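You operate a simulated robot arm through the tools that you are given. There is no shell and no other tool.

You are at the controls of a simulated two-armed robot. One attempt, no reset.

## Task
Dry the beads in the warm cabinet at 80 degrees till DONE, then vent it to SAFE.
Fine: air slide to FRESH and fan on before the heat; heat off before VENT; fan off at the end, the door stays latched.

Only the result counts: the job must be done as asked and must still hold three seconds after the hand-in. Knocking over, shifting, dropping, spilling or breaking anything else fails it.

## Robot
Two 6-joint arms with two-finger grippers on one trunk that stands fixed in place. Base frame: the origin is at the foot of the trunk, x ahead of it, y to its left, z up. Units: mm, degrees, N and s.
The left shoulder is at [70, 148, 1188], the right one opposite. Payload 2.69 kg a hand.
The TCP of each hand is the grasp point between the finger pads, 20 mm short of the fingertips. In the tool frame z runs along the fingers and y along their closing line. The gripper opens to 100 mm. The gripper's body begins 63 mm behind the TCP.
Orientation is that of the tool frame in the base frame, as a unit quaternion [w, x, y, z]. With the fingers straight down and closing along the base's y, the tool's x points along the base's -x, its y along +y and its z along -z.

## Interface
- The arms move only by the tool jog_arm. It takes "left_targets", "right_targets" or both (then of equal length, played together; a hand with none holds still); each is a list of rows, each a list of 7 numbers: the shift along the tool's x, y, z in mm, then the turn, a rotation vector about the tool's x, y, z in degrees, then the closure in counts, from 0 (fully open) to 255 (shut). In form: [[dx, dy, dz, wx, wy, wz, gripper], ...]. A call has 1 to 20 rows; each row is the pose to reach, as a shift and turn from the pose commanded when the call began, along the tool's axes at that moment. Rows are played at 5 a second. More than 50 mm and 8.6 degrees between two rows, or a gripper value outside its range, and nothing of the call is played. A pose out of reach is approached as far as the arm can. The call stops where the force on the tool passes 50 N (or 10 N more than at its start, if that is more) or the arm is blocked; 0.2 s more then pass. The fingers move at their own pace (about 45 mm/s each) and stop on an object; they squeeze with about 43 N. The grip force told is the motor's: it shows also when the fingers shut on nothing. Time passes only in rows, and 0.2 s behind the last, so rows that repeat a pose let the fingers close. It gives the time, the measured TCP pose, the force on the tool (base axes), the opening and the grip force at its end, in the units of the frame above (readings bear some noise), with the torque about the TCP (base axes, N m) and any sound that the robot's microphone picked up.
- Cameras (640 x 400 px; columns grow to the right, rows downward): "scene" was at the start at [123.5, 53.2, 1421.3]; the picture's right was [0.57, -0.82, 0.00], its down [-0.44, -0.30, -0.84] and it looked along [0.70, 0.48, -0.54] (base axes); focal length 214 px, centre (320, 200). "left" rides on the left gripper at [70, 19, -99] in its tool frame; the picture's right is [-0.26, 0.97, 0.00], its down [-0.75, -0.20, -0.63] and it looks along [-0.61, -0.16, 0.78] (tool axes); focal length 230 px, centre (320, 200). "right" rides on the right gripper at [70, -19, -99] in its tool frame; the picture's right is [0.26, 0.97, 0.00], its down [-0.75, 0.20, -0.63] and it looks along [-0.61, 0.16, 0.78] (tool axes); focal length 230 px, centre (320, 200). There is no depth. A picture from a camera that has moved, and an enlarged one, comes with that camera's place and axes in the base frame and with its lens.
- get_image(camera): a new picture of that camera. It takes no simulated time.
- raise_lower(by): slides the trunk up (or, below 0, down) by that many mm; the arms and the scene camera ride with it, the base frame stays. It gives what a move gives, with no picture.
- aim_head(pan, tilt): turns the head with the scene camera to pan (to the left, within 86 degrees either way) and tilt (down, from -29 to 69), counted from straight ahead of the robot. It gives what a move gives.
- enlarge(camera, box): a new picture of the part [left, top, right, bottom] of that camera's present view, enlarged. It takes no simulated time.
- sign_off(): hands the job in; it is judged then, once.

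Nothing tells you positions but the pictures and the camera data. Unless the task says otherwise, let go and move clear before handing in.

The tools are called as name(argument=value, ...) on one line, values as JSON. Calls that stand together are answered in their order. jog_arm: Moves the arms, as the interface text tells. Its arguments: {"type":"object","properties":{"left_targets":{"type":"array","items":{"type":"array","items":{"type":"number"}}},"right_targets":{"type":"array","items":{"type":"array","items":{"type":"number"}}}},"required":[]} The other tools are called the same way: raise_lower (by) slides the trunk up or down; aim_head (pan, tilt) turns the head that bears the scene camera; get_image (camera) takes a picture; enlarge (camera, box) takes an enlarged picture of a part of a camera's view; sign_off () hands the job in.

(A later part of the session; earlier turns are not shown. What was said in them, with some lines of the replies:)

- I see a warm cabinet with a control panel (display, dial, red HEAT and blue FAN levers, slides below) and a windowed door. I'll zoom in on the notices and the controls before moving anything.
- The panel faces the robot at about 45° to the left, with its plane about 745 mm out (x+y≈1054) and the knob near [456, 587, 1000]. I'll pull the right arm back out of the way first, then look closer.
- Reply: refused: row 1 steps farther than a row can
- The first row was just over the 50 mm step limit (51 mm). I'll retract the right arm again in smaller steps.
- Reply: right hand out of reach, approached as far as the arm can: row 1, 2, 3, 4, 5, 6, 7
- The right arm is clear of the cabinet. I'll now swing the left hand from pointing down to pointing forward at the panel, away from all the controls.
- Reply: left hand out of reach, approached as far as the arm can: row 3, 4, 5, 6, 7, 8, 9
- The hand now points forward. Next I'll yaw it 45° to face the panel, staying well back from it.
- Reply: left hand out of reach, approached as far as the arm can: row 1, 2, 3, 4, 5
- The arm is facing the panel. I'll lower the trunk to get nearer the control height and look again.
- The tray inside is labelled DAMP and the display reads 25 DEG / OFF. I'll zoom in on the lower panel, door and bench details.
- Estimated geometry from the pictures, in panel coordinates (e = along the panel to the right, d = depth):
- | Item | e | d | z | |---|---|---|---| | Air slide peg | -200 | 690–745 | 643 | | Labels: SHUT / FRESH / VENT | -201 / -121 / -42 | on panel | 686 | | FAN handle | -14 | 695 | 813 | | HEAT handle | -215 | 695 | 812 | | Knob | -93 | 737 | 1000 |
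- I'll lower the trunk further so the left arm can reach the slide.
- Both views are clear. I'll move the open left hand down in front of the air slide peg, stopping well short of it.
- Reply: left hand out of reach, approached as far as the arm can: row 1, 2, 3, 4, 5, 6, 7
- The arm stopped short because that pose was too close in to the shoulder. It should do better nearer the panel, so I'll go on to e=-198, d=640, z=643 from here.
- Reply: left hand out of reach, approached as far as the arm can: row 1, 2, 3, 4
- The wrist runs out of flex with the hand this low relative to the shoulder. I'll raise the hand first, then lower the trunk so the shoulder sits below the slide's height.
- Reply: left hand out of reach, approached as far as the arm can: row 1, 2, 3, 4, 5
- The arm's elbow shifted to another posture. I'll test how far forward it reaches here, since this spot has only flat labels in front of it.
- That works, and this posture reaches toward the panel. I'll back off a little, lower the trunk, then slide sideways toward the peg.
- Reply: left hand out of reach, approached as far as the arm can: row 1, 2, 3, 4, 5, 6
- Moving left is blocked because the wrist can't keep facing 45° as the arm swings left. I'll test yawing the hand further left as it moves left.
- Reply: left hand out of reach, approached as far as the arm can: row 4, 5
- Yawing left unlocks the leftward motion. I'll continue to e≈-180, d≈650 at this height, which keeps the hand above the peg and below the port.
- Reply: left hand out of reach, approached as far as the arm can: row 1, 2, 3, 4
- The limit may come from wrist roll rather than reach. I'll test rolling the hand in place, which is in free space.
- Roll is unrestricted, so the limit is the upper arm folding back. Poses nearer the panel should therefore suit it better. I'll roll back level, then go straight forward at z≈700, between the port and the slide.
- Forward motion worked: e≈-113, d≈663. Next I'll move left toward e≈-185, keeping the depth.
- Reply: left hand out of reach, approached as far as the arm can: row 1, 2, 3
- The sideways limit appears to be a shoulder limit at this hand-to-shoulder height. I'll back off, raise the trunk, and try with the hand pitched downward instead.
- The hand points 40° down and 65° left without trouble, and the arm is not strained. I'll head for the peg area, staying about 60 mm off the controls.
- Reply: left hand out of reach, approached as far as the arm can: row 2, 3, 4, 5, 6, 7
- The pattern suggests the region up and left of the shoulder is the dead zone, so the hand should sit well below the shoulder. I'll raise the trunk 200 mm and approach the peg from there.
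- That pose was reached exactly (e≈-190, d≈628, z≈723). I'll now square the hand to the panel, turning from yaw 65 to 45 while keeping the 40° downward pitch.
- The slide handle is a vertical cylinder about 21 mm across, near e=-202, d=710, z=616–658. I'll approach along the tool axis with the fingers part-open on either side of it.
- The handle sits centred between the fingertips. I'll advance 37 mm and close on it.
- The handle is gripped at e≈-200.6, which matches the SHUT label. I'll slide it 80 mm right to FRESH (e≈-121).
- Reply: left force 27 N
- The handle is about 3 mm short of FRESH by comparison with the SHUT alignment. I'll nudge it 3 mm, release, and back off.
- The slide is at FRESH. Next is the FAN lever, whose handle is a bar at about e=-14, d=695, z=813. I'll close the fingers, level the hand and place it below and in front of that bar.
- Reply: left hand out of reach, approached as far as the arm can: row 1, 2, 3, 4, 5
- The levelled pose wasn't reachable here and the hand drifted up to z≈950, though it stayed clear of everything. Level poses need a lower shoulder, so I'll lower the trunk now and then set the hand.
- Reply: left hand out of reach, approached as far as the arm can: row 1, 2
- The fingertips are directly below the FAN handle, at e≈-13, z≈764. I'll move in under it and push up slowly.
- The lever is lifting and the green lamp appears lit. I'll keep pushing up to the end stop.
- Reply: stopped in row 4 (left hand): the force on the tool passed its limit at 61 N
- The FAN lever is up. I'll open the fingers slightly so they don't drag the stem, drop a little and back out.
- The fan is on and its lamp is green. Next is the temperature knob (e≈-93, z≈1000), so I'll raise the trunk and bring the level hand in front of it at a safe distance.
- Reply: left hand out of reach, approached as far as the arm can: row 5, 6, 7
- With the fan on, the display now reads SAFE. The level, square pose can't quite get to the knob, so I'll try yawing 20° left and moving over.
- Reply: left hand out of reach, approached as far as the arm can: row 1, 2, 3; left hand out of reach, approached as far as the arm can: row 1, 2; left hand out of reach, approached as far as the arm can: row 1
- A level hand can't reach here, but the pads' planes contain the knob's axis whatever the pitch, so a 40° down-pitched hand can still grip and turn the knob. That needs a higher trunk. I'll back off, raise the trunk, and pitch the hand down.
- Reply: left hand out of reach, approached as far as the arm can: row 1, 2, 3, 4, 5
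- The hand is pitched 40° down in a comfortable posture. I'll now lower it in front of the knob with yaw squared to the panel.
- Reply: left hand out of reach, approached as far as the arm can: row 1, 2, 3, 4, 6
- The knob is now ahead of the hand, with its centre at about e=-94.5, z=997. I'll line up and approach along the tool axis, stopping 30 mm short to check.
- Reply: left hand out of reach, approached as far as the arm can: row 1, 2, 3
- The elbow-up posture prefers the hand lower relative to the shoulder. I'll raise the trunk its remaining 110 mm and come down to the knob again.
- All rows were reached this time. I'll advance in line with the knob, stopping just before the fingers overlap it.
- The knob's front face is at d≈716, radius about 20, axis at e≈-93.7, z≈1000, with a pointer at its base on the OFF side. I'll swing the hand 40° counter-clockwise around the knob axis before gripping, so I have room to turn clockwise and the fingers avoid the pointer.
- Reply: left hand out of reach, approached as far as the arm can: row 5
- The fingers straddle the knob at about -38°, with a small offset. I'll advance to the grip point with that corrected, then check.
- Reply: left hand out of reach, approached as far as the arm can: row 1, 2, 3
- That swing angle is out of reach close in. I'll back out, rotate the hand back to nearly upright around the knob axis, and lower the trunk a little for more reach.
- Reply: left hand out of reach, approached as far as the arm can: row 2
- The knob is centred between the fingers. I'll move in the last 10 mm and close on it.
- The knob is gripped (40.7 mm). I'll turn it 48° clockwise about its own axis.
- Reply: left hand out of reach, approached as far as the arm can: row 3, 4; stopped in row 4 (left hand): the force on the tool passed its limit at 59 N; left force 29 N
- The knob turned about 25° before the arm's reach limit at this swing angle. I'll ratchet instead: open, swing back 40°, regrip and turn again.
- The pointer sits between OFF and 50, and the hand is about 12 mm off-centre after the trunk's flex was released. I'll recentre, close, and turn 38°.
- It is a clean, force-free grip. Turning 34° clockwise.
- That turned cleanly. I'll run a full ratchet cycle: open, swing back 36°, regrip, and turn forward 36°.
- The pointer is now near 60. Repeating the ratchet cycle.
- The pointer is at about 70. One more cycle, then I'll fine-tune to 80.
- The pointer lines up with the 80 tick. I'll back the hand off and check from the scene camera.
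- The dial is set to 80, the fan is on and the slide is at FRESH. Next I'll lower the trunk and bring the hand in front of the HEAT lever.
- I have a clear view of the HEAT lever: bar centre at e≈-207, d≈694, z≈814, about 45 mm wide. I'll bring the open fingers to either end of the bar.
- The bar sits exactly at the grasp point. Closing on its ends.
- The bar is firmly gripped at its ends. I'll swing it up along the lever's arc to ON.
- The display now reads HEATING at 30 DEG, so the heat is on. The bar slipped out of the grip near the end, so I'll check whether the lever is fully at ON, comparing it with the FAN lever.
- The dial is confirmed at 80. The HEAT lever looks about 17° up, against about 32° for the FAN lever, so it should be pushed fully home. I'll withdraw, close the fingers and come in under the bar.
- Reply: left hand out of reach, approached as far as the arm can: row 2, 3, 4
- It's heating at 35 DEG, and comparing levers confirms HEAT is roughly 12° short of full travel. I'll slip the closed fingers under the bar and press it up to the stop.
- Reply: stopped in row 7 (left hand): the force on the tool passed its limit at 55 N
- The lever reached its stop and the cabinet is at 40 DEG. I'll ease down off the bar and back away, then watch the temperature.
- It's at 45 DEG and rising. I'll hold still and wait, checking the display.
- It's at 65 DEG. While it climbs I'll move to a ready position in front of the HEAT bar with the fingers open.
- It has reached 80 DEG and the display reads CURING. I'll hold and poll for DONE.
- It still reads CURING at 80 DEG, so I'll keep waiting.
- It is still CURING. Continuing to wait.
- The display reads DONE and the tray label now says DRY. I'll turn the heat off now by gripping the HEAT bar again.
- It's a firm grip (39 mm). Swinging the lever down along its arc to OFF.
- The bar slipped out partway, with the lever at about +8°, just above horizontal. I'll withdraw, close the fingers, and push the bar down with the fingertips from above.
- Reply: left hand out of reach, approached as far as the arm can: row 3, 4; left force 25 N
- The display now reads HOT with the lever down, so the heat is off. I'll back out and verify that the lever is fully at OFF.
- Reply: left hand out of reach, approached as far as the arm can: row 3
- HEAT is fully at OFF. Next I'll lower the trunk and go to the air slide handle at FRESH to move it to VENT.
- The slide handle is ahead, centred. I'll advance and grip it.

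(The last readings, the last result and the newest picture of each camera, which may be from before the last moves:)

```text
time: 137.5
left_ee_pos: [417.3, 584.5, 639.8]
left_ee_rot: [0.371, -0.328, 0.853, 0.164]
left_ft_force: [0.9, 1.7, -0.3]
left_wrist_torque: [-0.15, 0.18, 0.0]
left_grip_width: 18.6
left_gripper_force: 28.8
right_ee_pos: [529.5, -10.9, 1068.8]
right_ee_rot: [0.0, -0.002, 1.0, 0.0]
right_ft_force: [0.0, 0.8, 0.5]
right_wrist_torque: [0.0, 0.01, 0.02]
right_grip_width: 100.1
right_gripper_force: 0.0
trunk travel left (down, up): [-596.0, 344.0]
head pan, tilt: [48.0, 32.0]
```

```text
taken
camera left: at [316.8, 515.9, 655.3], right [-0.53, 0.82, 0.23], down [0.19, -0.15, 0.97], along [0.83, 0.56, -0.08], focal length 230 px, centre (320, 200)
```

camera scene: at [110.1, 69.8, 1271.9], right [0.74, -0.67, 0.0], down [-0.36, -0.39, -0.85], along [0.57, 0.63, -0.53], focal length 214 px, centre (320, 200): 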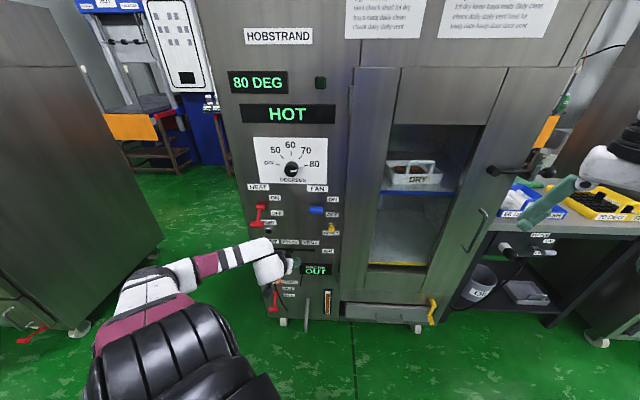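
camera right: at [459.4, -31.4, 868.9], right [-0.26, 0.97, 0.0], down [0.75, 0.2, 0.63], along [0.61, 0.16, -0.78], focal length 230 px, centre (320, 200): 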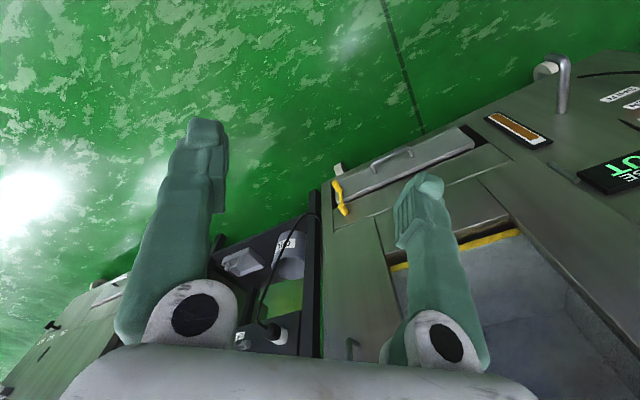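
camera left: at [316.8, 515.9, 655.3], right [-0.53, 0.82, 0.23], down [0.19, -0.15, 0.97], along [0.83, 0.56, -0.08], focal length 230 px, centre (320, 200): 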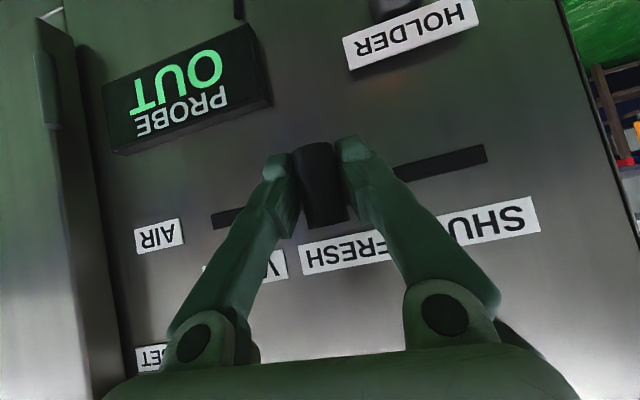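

Gripped at FRESH. Sliding right to VENT, about 77 mm.

jog_arm(left_targets=[[-0.5, -10, 0, 0, 0, 0, 230], [-1, -20, 0, 0, 0, 0, 230], [-1.5, -30, 0, 0, 0, 0, 230], [-2, -40, 0, 0, 0, 0, 230], [-2.5, -50, 0, 0, 0, 0, 230], [-3, -60, 0, 0, 0, 0, 230], [-3.5, -70, 0, 0, 0, 0, 230], [-3.9, -78, 0, 0, 0, 0, 230]])

get_image(camera="left")

enlarge(camera="scene", box=[210, 60, 370, 290])

```text
time: 139.3
left_ee_pos: [469.0, 550.3, 644.7]
left_ee_rot: [0.363, -0.329, 0.857, 0.158]
left_ft_force: [-6.7, -5.2, -20.9]
left_wrist_torque: [-0.13, 0.15, 0.77]
left_grip_width: 10.8
left_gripper_force: 37.4
left hand out of reach, approached as far as the arm can: row 5, 6, 7, 8
right_ee_pos: [531.8, -8.9, 1068.8]
right_ee_rot: [0.0, -0.001, 1.0, -0.001]
right_ft_force: [0.4, -0.7, 0.4]
right_wrist_torque: [-0.01, 0.01, -0.01]
right_grip_width: 100.1
right_gripper_force: 0.1
trunk travel left (down, up): [-596.0, 344.0]
head pan, tilt: [48.0, 32.0]
```

```text
taken
camera left: at [368.7, 481.0, 662.7], right [-0.52, 0.82, 0.22], down [0.2, -0.13, 0.97], along [0.83, 0.55, -0.1], focal length 230 px, centre (320, 200)
```

left: 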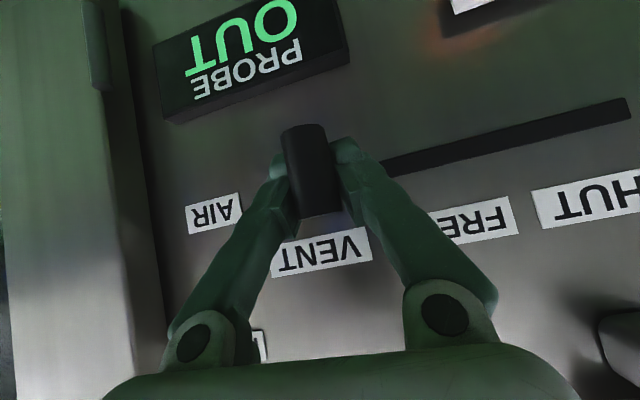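

```text
1.74 times, centred on (290, 175) of scene
camera zoom: at [112.2, 72.4, 1271.4], right [0.74, -0.67, 0.0], down [-0.36, -0.4, -0.85], along [0.57, 0.63, -0.53], focal length 373 px, centre (372, 244)
```

zoom: 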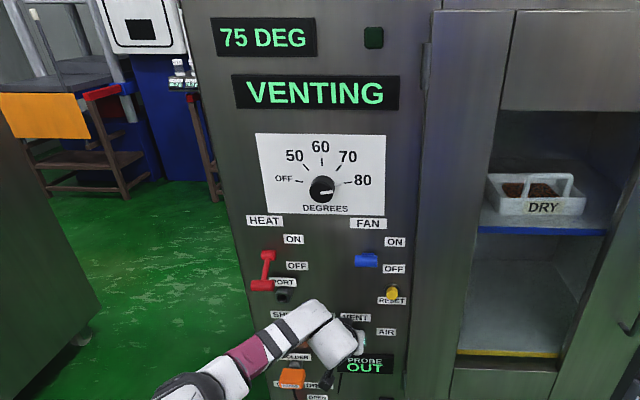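

The display reads VENTING and the temperature is falling. The handle may be slightly short of VENT's centre because the arm hit its reach limit, so I'll release, back off, and look.

jog_arm(left_targets=[[0, 0, 0, 0, 0, 0, 150], [0, 0, 0, 0, 0, 0, 80], [0, 0, 0, 0, 0, 0, 80], [0, 0, -20, 0, 0, 0, 80], [0, 2, -45, 0, 0, 0, 80], [0, 5, -75, 0, 0, 0, 80]])

get_image(camera="left")

enlarge(camera="scene", box=[230, 190, 350, 290])

```text
time: 140.7
left_ee_pos: [426.5, 510.7, 700.6]
left_ee_rot: [0.371, -0.329, 0.853, 0.165]
left_ft_force: [0.5, 0.0, -0.3]
left_wrist_torque: [0.01, 0.03, -0.02]
left_grip_width: 68.6
left_gripper_force: 0.1
left hand out of reach, approached as far as the arm can: row 4
right_ee_pos: [528.5, -12.3, 1070.4]
right_ee_rot: [0.0, -0.001, 1.0, 0.001]
right_ft_force: [-0.7, 0.2, 0.1]
right_wrist_torque: [0.0, -0.03, 0.01]
right_grip_width: 100.0
right_gripper_force: 0.1
trunk travel left (down, up): [-596.0, 344.0]
head pan, tilt: [48.0, 32.0]
```

```text
taken
camera left: at [325.5, 441.8, 715.3], right [-0.53, 0.82, 0.23], down [0.19, -0.15, 0.97], along [0.83, 0.56, -0.08], focal length 230 px, centre (320, 200)
```

left: 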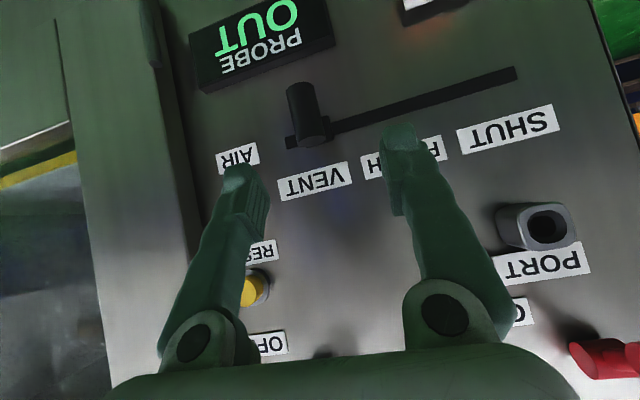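

```text
4.00 times, centred on (290, 240) of scene
camera zoom: at [109.0, 68.6, 1272.1], right [0.74, -0.67, 0.0], down [-0.35, -0.39, -0.85], along [0.57, 0.63, -0.53], focal length 858 px, centre (440, 40)
```

zoom: 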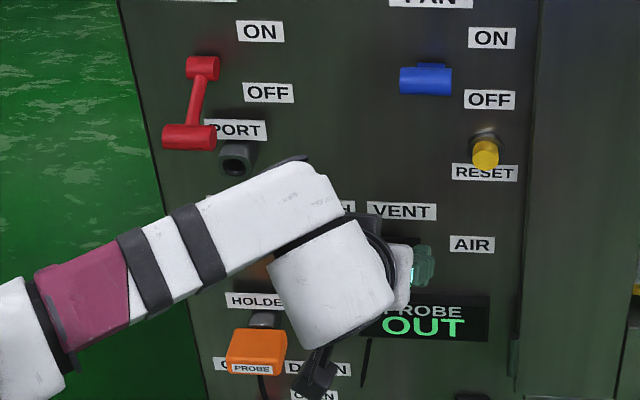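

The handle is about 11 mm short of VENT's centre (e≈-54, where VENT is at -43). I'll turn the hand a little to the right, which suits the arm here, then regrip and finish the slide.

jog_arm(left_targets=[[4, 3, 5, 5, -0.2, 4.5, 80], [8, 6, 11, 10, -0.5, 9, 80], [11, 9.7, 17, 14.8, -0.7, 13.4, 80]])

get_image(camera="left")

```text
time: 141.5
left_ee_pos: [424.1, 524.1, 680.4]
left_ee_rot: [0.394, -0.175, 0.897, 0.097]
left_ft_force: [-0.2, 0.8, 0.1]
left_wrist_torque: [0.01, -0.03, -0.02]
left_grip_width: 68.5
left_gripper_force: 0.1
right_ee_pos: [530.1, -10.1, 1070.2]
right_ee_rot: [0.0, -0.002, 1.0, 0.0]
right_ft_force: [-0.3, 0.5, -0.3]
right_wrist_torque: [-0.01, 0.01, 0.01]
right_grip_width: 99.8
right_gripper_force: 0.1
trunk travel left (down, up): [-596.0, 344.0]
head pan, tilt: [48.0, 32.0]
```

```text
taken
camera left: at [306.4, 493.1, 696.0], right [-0.22, 0.95, 0.23], down [0.13, -0.2, 0.97], along [0.97, 0.24, -0.08], focal length 230 px, centre (320, 200)
```

left: 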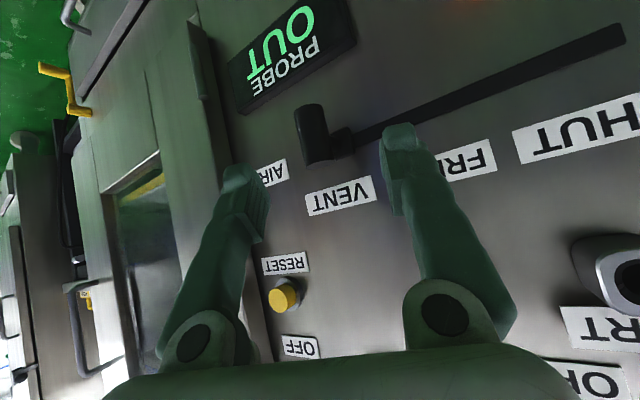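

jog_arm(left_targets=[[1, -1.5, 20, 0, 0, 0, 80], [2, -2.9, 40, 0, 0, 0, 80], [2.3, -2.9, 57, 0, 0, 0, 80], [2.3, -2.9, 57, 0, 0, 0, 150], [2.3, -2.9, 57, 0, 0, 0, 230], [2.3, -2.9, 57, 0, 0, 0, 230]])

get_image(camera="left")

```text
time: 142.9
left_ee_pos: [462.7, 538.4, 641.7]
left_ee_rot: [0.393, -0.176, 0.897, 0.097]
left_ft_force: [0.4, 0.2, 0.7]
left_wrist_torque: [-0.2, -0.08, 0.29]
left_grip_width: 23.1
left_gripper_force: 18.6
right_ee_pos: [529.5, -10.9, 1070.6]
right_ee_rot: [0.0, -0.002, 1.0, 0.0]
right_ft_force: [0.0, 0.1, 0.4]
right_wrist_torque: [0.0, -0.01, -0.02]
right_grip_width: 100.1
right_gripper_force: 0.0
trunk travel left (down, up): [-596.0, 344.0]
head pan, tilt: [48.0, 32.0]
```

```text
taken
camera left: at [344.4, 507.6, 656.8], right [-0.22, 0.95, 0.23], down [0.13, -0.2, 0.97], along [0.97, 0.24, -0.08], focal length 230 px, centre (320, 200)
```

left: 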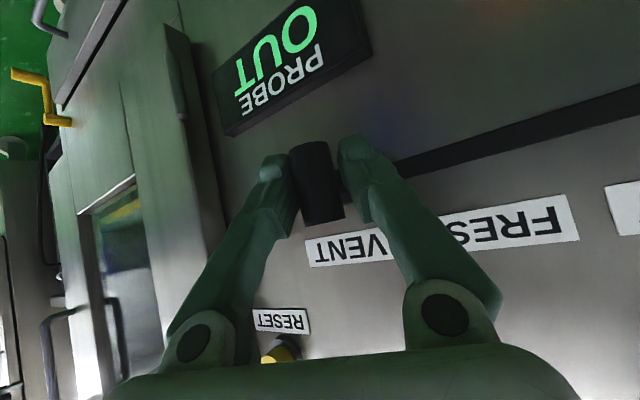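

jog_arm(left_targets=[[0, 0, 0, 0, 0, 0, 230], [-0.8, -2.7, 0.7, 0, 0, 0, 230], [-1.6, -5.3, 1.5, 0, 0, 0, 230], [-2.4, -8, 2.2, 0, 0, 0, 230], [-3.2, -10.6, 2.9, 0, 0, 0, 230]])

get_image(camera="left")

enlarge(camera="scene", box=[210, 60, 370, 290])

```text
time: 144.1
left_ee_pos: [473.3, 529.7, 642.4]
left_ee_rot: [0.394, -0.176, 0.897, 0.098]
left_ft_force: [3.1, 4.3, 1.3]
left_wrist_torque: [-0.62, -0.33, 1.12]
left_grip_width: 22.2
left_gripper_force: 44.9
right_ee_pos: [530.1, -11.1, 1070.0]
right_ee_rot: [0.0, -0.001, 1.0, 0.0]
right_ft_force: [0.7, -0.1, -0.4]
right_wrist_torque: [-0.01, 0.01, 0.02]
right_grip_width: 99.8
right_gripper_force: 0.0
trunk travel left (down, up): [-596.0, 344.0]
head pan, tilt: [48.0, 32.0]
```

```text
taken
camera left: at [353.4, 498.7, 656.6], right [-0.22, 0.95, 0.23], down [0.13, -0.2, 0.97], along [0.97, 0.24, -0.08], focal length 230 px, centre (320, 200)
```

left: 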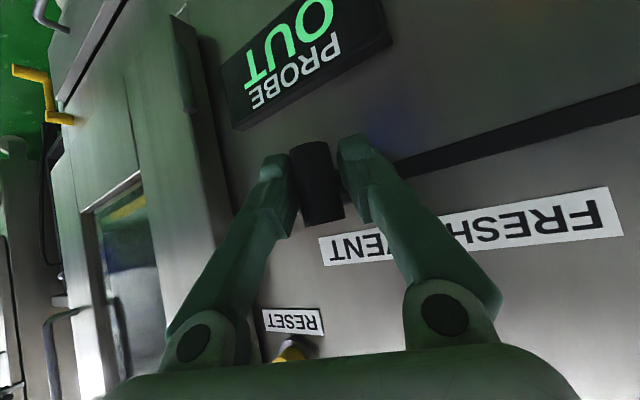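

```text
1.74 times, centred on (290, 175) of scene
camera zoom: at [110.2, 69.7, 1271.9], right [0.74, -0.67, 0.0], down [-0.36, -0.39, -0.85], along [0.57, 0.63, -0.53], focal length 373 px, centre (372, 244)
```

zoom: 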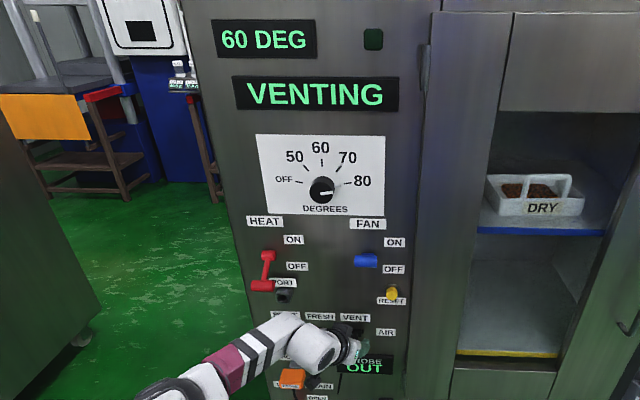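

The handle is now at VENT's centre (e≈-40), with VENTING at 60 DEG. I'll release and retreat.

jog_arm(left_targets=[[0, 0, 0, 0, 0, 0, 150], [0, 0, 0, 0, 0, 0, 80], [0, 0, 0, 0, 0, 0, 80], [0, 0, -20, 0, 0, 0, 80], [0, 0, -45, 0, 0, 0, 80], [0, 0, -80, 0, 0, 0, 80]])

get_image(camera="left")

enlarge(camera="scene", box=[210, 60, 370, 290])

```text
time: 145.5
left_ee_pos: [414.0, 502.7, 694.9]
left_ee_rot: [0.394, -0.177, 0.897, 0.098]
left_ft_force: [-0.7, -0.1, 0.2]
left_wrist_torque: [-0.04, 0.03, 0.04]
left_grip_width: 68.8
left_gripper_force: 0.1
right_ee_pos: [528.5, -11.5, 1069.9]
right_ee_rot: [0.0, -0.002, 1.0, 0.0]
right_ft_force: [-0.9, -0.5, -0.9]
right_wrist_torque: [0.04, -0.03, -0.02]
right_grip_width: 100.0
right_gripper_force: 0.0
trunk travel left (down, up): [-596.0, 344.0]
head pan, tilt: [48.0, 32.0]
```

```text
taken
camera left: at [295.7, 472.2, 709.9], right [-0.22, 0.95, 0.23], down [0.13, -0.2, 0.97], along [0.97, 0.24, -0.08], focal length 230 px, centre (320, 200)
```

left: 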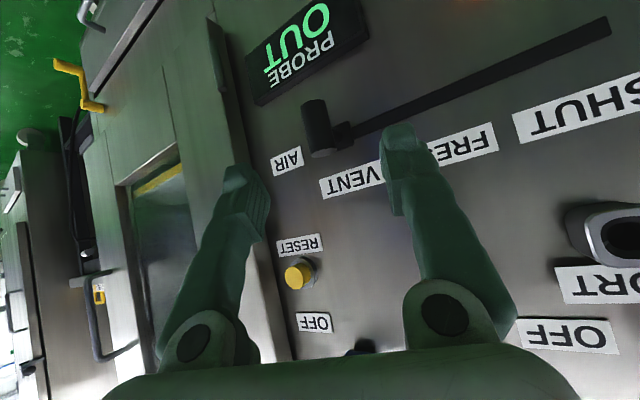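

```text
1.74 times, centred on (290, 175) of scene
camera zoom: at [108.6, 68.6, 1272.1], right [0.74, -0.67, 0.0], down [-0.35, -0.39, -0.85], along [0.57, 0.63, -0.53], focal length 373 px, centre (372, 244)
```

zoom: 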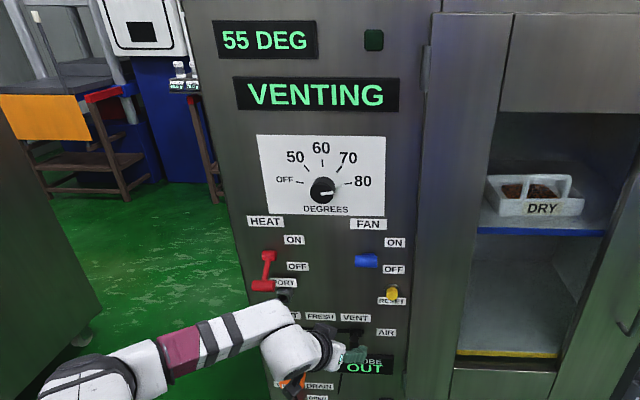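

The slide is at VENT and it's 55 DEG and cooling. While it vents I'll raise the trunk and close the fingers, ready for the FAN lever.

jog_arm(left_targets=[[0, 5, -8, 0, 0, 0, 150], [0, 10, -15, 0, 0, 0, 255], [0, 10, -15, 0, 0, 0, 255]])

raise_lower(by=190)

get_image(camera="scene")

get_image(camera="left")

```text
time: 146.3
left_ee_pos: [401.8, 509.9, 705.1]
left_ee_rot: [0.393, -0.176, 0.897, 0.098]
left_ft_force: [-0.1, 0.1, -0.3]
left_wrist_torque: [-0.03, 0.04, -0.02]
left_grip_width: 0.1
left_gripper_force: 1.0
right_ee_pos: [530.2, -11.6, 1070.5]
right_ee_rot: [0.0, -0.001, 1.0, 0.0]
right_ft_force: [-0.2, 0.8, 0.0]
right_wrist_torque: [0.01, -0.01, 0.01]
right_grip_width: 100.0
right_gripper_force: 0.0
trunk travel left (down, up): [-596.0, 344.0]
head pan, tilt: [48.0, 32.0]
```

```text
time: 148.4
left_ee_pos: [402.4, 509.1, 894.3]
left_ee_rot: [0.393, -0.176, 0.897, 0.098]
left_ft_force: [0.1, -0.5, -0.1]
left_wrist_torque: [-0.03, -0.02, 0.04]
left_grip_width: 0.0
left_gripper_force: 29.3
right_ee_pos: [528.6, -10.8, 1261.0]
right_ee_rot: [0.0, -0.001, 1.0, 0.0]
right_ft_force: [-0.5, -0.3, -0.2]
right_wrist_torque: [0.0, 0.0, -0.02]
right_grip_width: 99.9
right_gripper_force: 0.1
trunk travel left (down, up): [-786.0, 154.0]
head pan, tilt: [48.0, 32.0]
```

```text
taken
camera scene: at [110.0, 69.3, 1461.9], right [0.74, -0.67, 0.0], down [-0.35, -0.39, -0.85], along [0.57, 0.63, -0.53], focal length 214 px, centre (320, 200)
```

scene: 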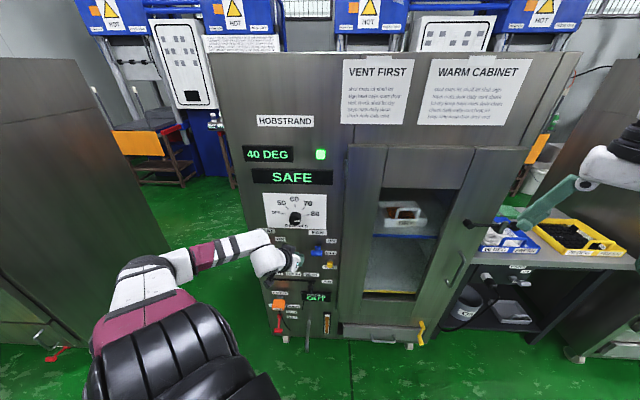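

```text
taken
camera left: at [284.4, 478.4, 910.4], right [-0.22, 0.95, 0.23], down [0.13, -0.2, 0.97], along [0.97, 0.24, -0.08], focal length 230 px, centre (320, 200)
```

left: 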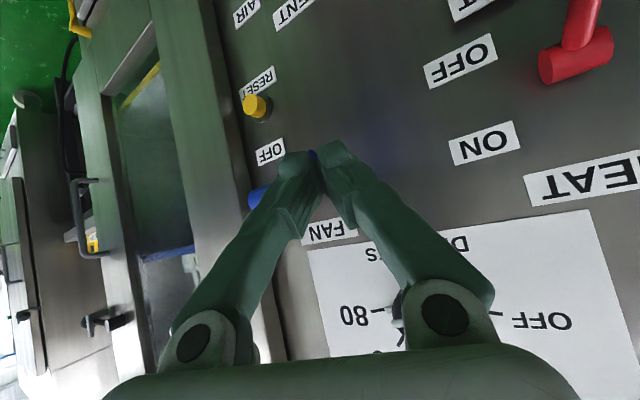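

The display reads SAFE at 40 DEG. The FAN lever is the last control, so I'll position the closed fingers above its stem.

jog_arm(left_targets=[[-37, 2, -33, 0, 0, 0, 255], [-56, -17, -7, 0, 0, 0, 255], [-74, -36, 19, 0, 0, 0, 255]])

get_image(camera="left")

enlarge(camera="scene", box=[230, 130, 360, 310])

```text
time: 149.2
left_ee_pos: [477.9, 498.0, 933.8]
left_ee_rot: [0.391, -0.176, 0.898, 0.099]
left_ft_force: [0.5, 0.2, -0.2]
left_wrist_torque: [-0.04, 0.0, 0.06]
left_grip_width: 0.3
left_gripper_force: 29.6
right_ee_pos: [533.1, -10.8, 1258.7]
right_ee_rot: [-0.002, -0.001, 1.0, 0.0]
right_ft_force: [1.4, 0.2, 0.1]
right_wrist_torque: [-0.03, 0.04, -0.01]
right_grip_width: 100.1
right_gripper_force: 0.1
trunk travel left (down, up): [-786.0, 154.0]
head pan, tilt: [48.0, 32.0]
```

```text
taken
camera left: at [360.8, 467.9, 950.0], right [-0.22, 0.95, 0.23], down [0.13, -0.2, 0.97], along [0.97, 0.24, -0.08], focal length 230 px, centre (320, 200)
```

left: 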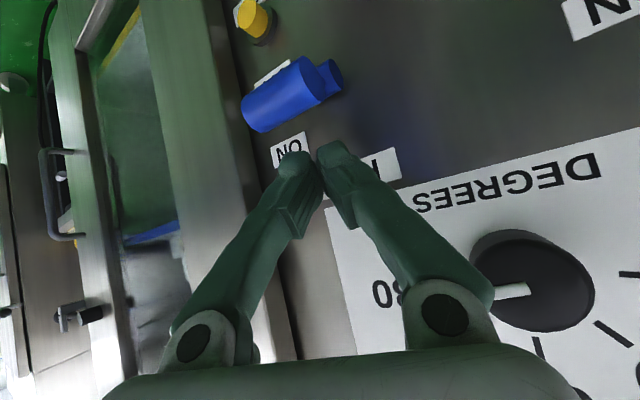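

```text
2.22 times, centred on (295, 220) of scene
camera zoom: at [113.2, 69.9, 1461.7], right [0.74, -0.67, 0.0], down [-0.36, -0.39, -0.85], along [0.57, 0.63, -0.53], focal length 477 px, centre (376, 156)
```

zoom: 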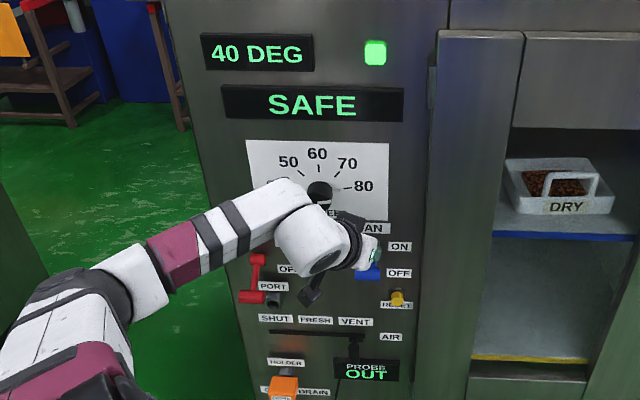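

The fingertips are aligned above the FAN lever's stem. Pressing straight down.

jog_arm(left_targets=[[11, 1.5, 17.5, 0, 0, 0, 255], [22.3, 1, 27.5, 0, 0, 0, 255], [29.7, 0.6, 34.2, 0, 0, 0, 255], [37.2, 0.2, 41, 0, 0, 0, 255], [44.6, -0.1, 47.6, 0, 0, 0, 255], [49, -0.3, 51.5, 0, 0, 0, 255], [53, -0.5, 55, 0, 0, 0, 255]])

get_image(camera="left")

enlarge(camera="scene", box=[230, 130, 360, 310])

```text
time: 150.8
left_ee_pos: [479.2, 505.7, 860.5]
left_ee_rot: [0.393, -0.175, 0.897, 0.097]
left_ft_force: [-0.4, -0.7, 1.0]
left_wrist_torque: [0.0, 0.03, 0.02]
left_grip_width: 0.0
left_gripper_force: 29.4
right_ee_pos: [528.7, -10.9, 1260.7]
right_ee_rot: [0.0, -0.002, 1.0, 0.001]
right_ft_force: [0.4, -0.5, -1.0]
right_wrist_torque: [0.01, 0.01, 0.0]
right_grip_width: 100.1
right_gripper_force: 0.1
trunk travel left (down, up): [-786.0, 154.0]
head pan, tilt: [48.0, 32.0]
```

```text
taken
camera left: at [361.7, 473.4, 875.3], right [-0.22, 0.95, 0.23], down [0.13, -0.2, 0.97], along [0.97, 0.24, -0.08], focal length 230 px, centre (320, 200)
```

left: 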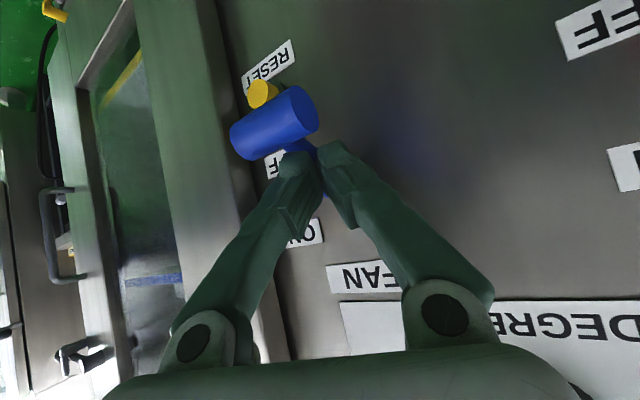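

```text
2.22 times, centred on (295, 220) of scene
camera zoom: at [109.7, 69.1, 1462.0], right [0.74, -0.67, 0.0], down [-0.35, -0.39, -0.85], along [0.57, 0.63, -0.53], focal length 477 px, centre (376, 156)
```

zoom: 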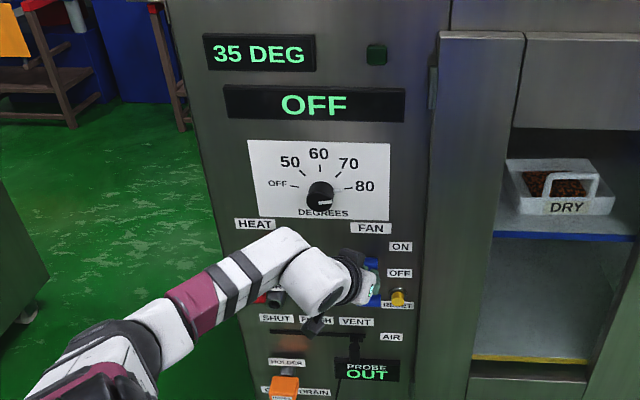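

The display now reads OFF at 35 DEG. I'll press a little further to make sure the lever is fully seated.

jog_arm(left_targets=[[3.7, 0, 3.3, 0, 0, 0, 255], [7.4, 0, 6.7, 0, 0, 0, 255], [11, 0, 10, 0, 0, 0, 255]])

get_image(camera="left")

```text
time: 151.6
left_ee_pos: [478.0, 500.5, 851.3]
left_ee_rot: [0.397, -0.175, 0.895, 0.099]
left_ft_force: [-6.5, -2.3, 22.4]
left_wrist_torque: [-0.09, -0.02, 0.0]
left_grip_width: 0.1
left_gripper_force: 29.7
right_ee_pos: [524.2, -15.7, 1262.6]
right_ee_rot: [0.002, -0.002, 1.0, 0.002]
right_ft_force: [-0.6, -1.0, -0.3]
right_wrist_torque: [0.0, 0.0, -0.01]
right_grip_width: 100.0
right_gripper_force: 0.1
trunk travel left (down, up): [-786.0, 154.0]
head pan, tilt: [48.0, 32.0]
```

```text
taken
camera left: at [359.3, 470.1, 865.2], right [-0.22, 0.95, 0.23], down [0.12, -0.21, 0.97], along [0.97, 0.24, -0.07], focal length 230 px, centre (320, 200)
```

left: 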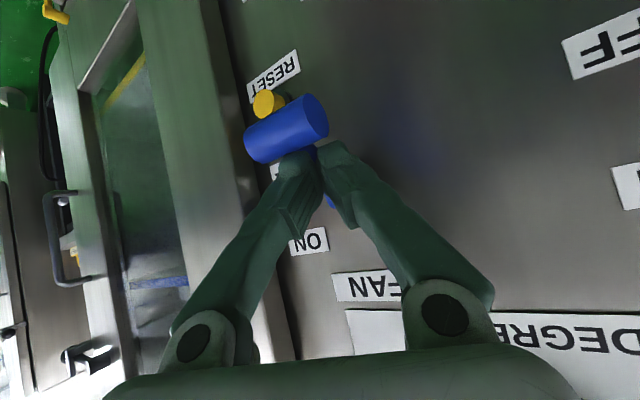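

The lever is firmly against its OFF stop. I'll back the hand away and inspect everything.

jog_arm(left_targets=[[-5, 0, -10, 0, 0, 0, 255], [-5, 0, -45, 0, 0, 0, 255], [-5, 0, -85, 0, 0, 0, 255], [-5, 20, -110, 0, 0, 0, 255]])

get_image(camera="left")

get_image(camera="scene")

enlarge(camera="scene", box=[230, 130, 360, 310])

```text
time: 152.6
left_ee_pos: [401.5, 490.5, 923.7]
left_ee_rot: [0.393, -0.176, 0.897, 0.098]
left_ft_force: [0.0, -0.2, -0.3]
left_wrist_torque: [-0.02, 0.02, 0.03]
left_grip_width: 0.0
left_gripper_force: 29.6
right_ee_pos: [529.7, -10.4, 1260.5]
right_ee_rot: [0.0, -0.002, 1.0, 0.001]
right_ft_force: [-0.8, -1.0, 0.1]
right_wrist_torque: [0.01, 0.01, 0.0]
right_grip_width: 100.0
right_gripper_force: 0.1
trunk travel left (down, up): [-786.0, 154.0]
head pan, tilt: [48.0, 32.0]
```

```text
taken
camera left: at [283.7, 459.1, 938.8], right [-0.22, 0.95, 0.23], down [0.13, -0.2, 0.97], along [0.97, 0.24, -0.08], focal length 230 px, centre (320, 200)
```

left: 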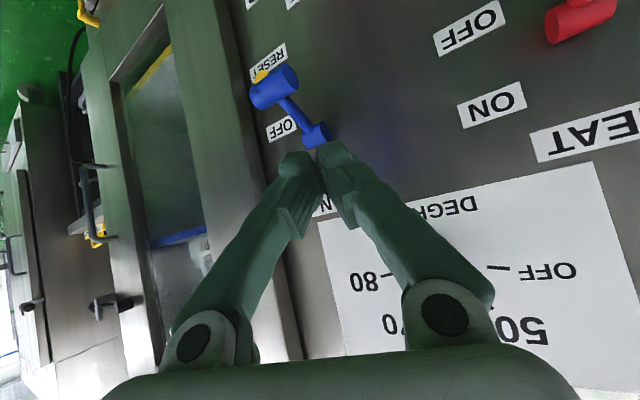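

```text
taken
camera scene: at [109.8, 70.3, 1461.8], right [0.74, -0.67, 0.0], down [-0.35, -0.39, -0.85], along [0.57, 0.63, -0.53], focal length 214 px, centre (320, 200)
```

scene: 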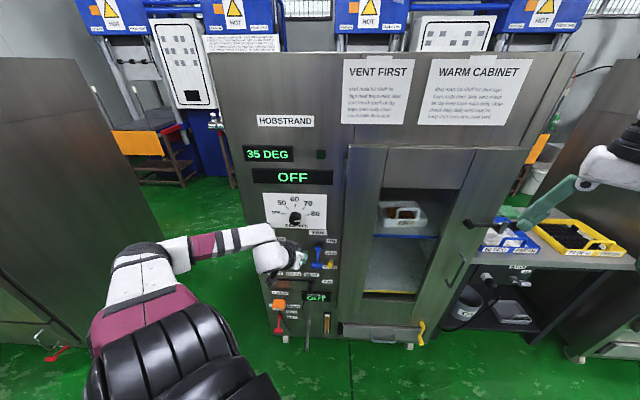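

```text
2.22 times, centred on (295, 220) of scene
camera zoom: at [109.8, 70.3, 1461.8], right [0.74, -0.67, 0.0], down [-0.35, -0.39, -0.85], along [0.57, 0.63, -0.53], focal length 477 px, centre (376, 156)
```

zoom: 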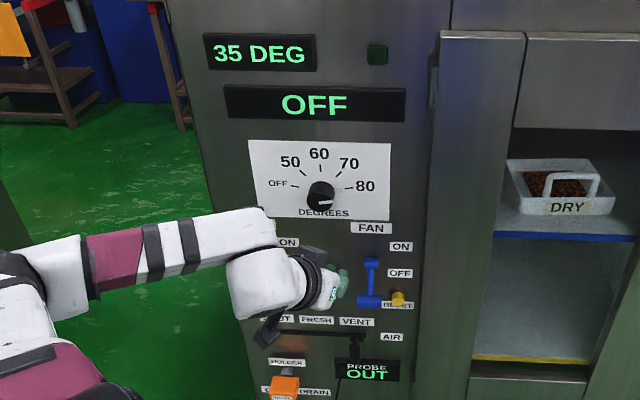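

FAN is at OFF, HEAT at OFF, the slide at VENT, the tray reads DRY, the temperature is 35 DEG and the door is still latched. I'll draw the hand further clear and take a last look.

jog_arm(left_targets=[[0, 0, -25, 0, 0, 0, 200], [0, 0, -50, 0, 0, 0, 150]])

raise_lower(by=140)

enlarge(camera="scene", box=[230, 150, 460, 360])

enlarge(camera="scene", box=[430, 190, 560, 290])

```text
time: 153.2
left_ee_pos: [367.2, 473.2, 958.0]
left_ee_rot: [0.393, -0.175, 0.897, 0.098]
left_ft_force: [0.0, -0.3, 1.1]
left_wrist_torque: [0.01, 0.03, -0.01]
left_grip_width: 41.3
left_gripper_force: 0.0
right_ee_pos: [530.4, -11.7, 1259.8]
right_ee_rot: [0.0, -0.002, 1.0, 0.001]
right_ft_force: [-0.4, -0.5, 0.4]
right_wrist_torque: [-0.01, 0.02, 0.0]
right_grip_width: 100.1
right_gripper_force: 0.0
trunk travel left (down, up): [-786.0, 154.0]
head pan, tilt: [48.0, 32.0]
```

```text
time: 154.8
left_ee_pos: [367.6, 473.6, 1097.1]
left_ee_rot: [0.393, -0.176, 0.897, 0.097]
left_ft_force: [0.2, 0.6, 0.6]
left_wrist_torque: [-0.04, 0.0, 0.0]
left_grip_width: 41.1
left_gripper_force: 0.0
right_ee_pos: [529.5, -10.4, 1400.8]
right_ee_rot: [0.0, -0.002, 1.0, 0.0]
right_ft_force: [-0.1, -0.9, -0.3]
right_wrist_torque: [0.01, 0.0, 0.01]
right_grip_width: 100.1
right_gripper_force: 0.0
trunk travel left (down, up): [-926.0, 14.0]
head pan, tilt: [48.0, 32.0]
```

```text
1.90 times, centred on (345, 255) of scene
camera zoom: at [110.0, 69.4, 1601.9], right [0.74, -0.67, 0.0], down [-0.35, -0.39, -0.85], along [0.57, 0.63, -0.53], focal length 408 px, centre (272, 95)
```

zoom: 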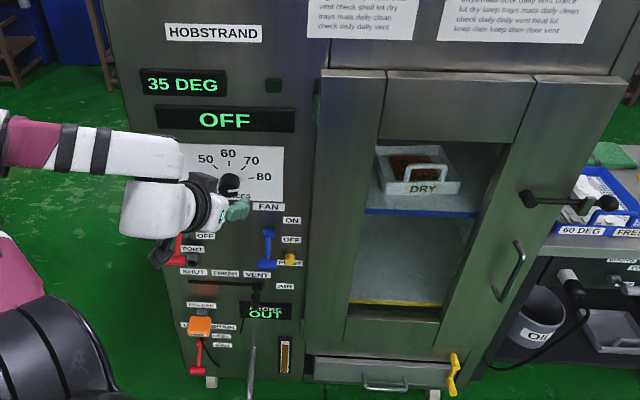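

```text
4.00 times, centred on (495, 240) of scene
camera zoom: at [110.0, 69.4, 1601.9], right [0.74, -0.67, 0.0], down [-0.35, -0.39, -0.85], along [0.57, 0.63, -0.53], focal length 858 px, centre (-380, 40)
```

zoom: 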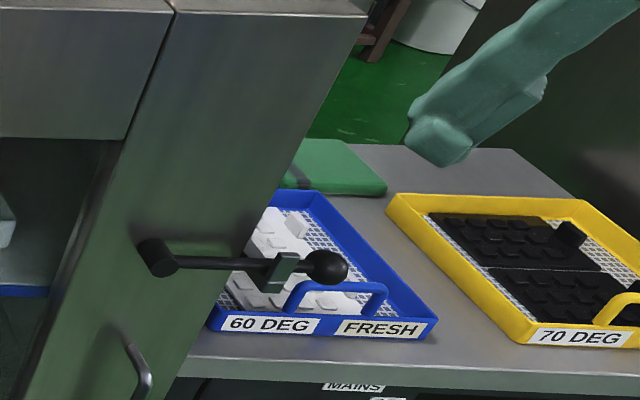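

Everything looks right: the tray reads DRY, heat and fan are off, the slide is at VENT, the cabinet reads OFF at 35 DEG, and the door is latched. Both hands are clear and nothing else has moved, so I'm handing in.

sign_off()

```text
The job is handed in.
```

I dried the beads at 80 degrees until the display read DONE, then vented the cabinet until it read SAFE. The job is handed in; I haven't seen the judge's verdict.

- **Order:** the air slide went to FRESH and the fan on before the heat. The heat went off before the slide moved to VENT, and the fan went off last, after SAFE.
- **State at hand-in:** the tray label reads DRY, the display reads OFF at 35 degrees, and the slide is at VENT. The door is still latched, and both hands are clear.
- **Left as is:** the dial is still set to 80, since only the heat lever had to go off. I never touched the probe, so its display still reads OUT.
- **Slide:** it first stopped about 11 mm short of the VENT mark, though the display already read VENTING. I moved it the rest of the way.
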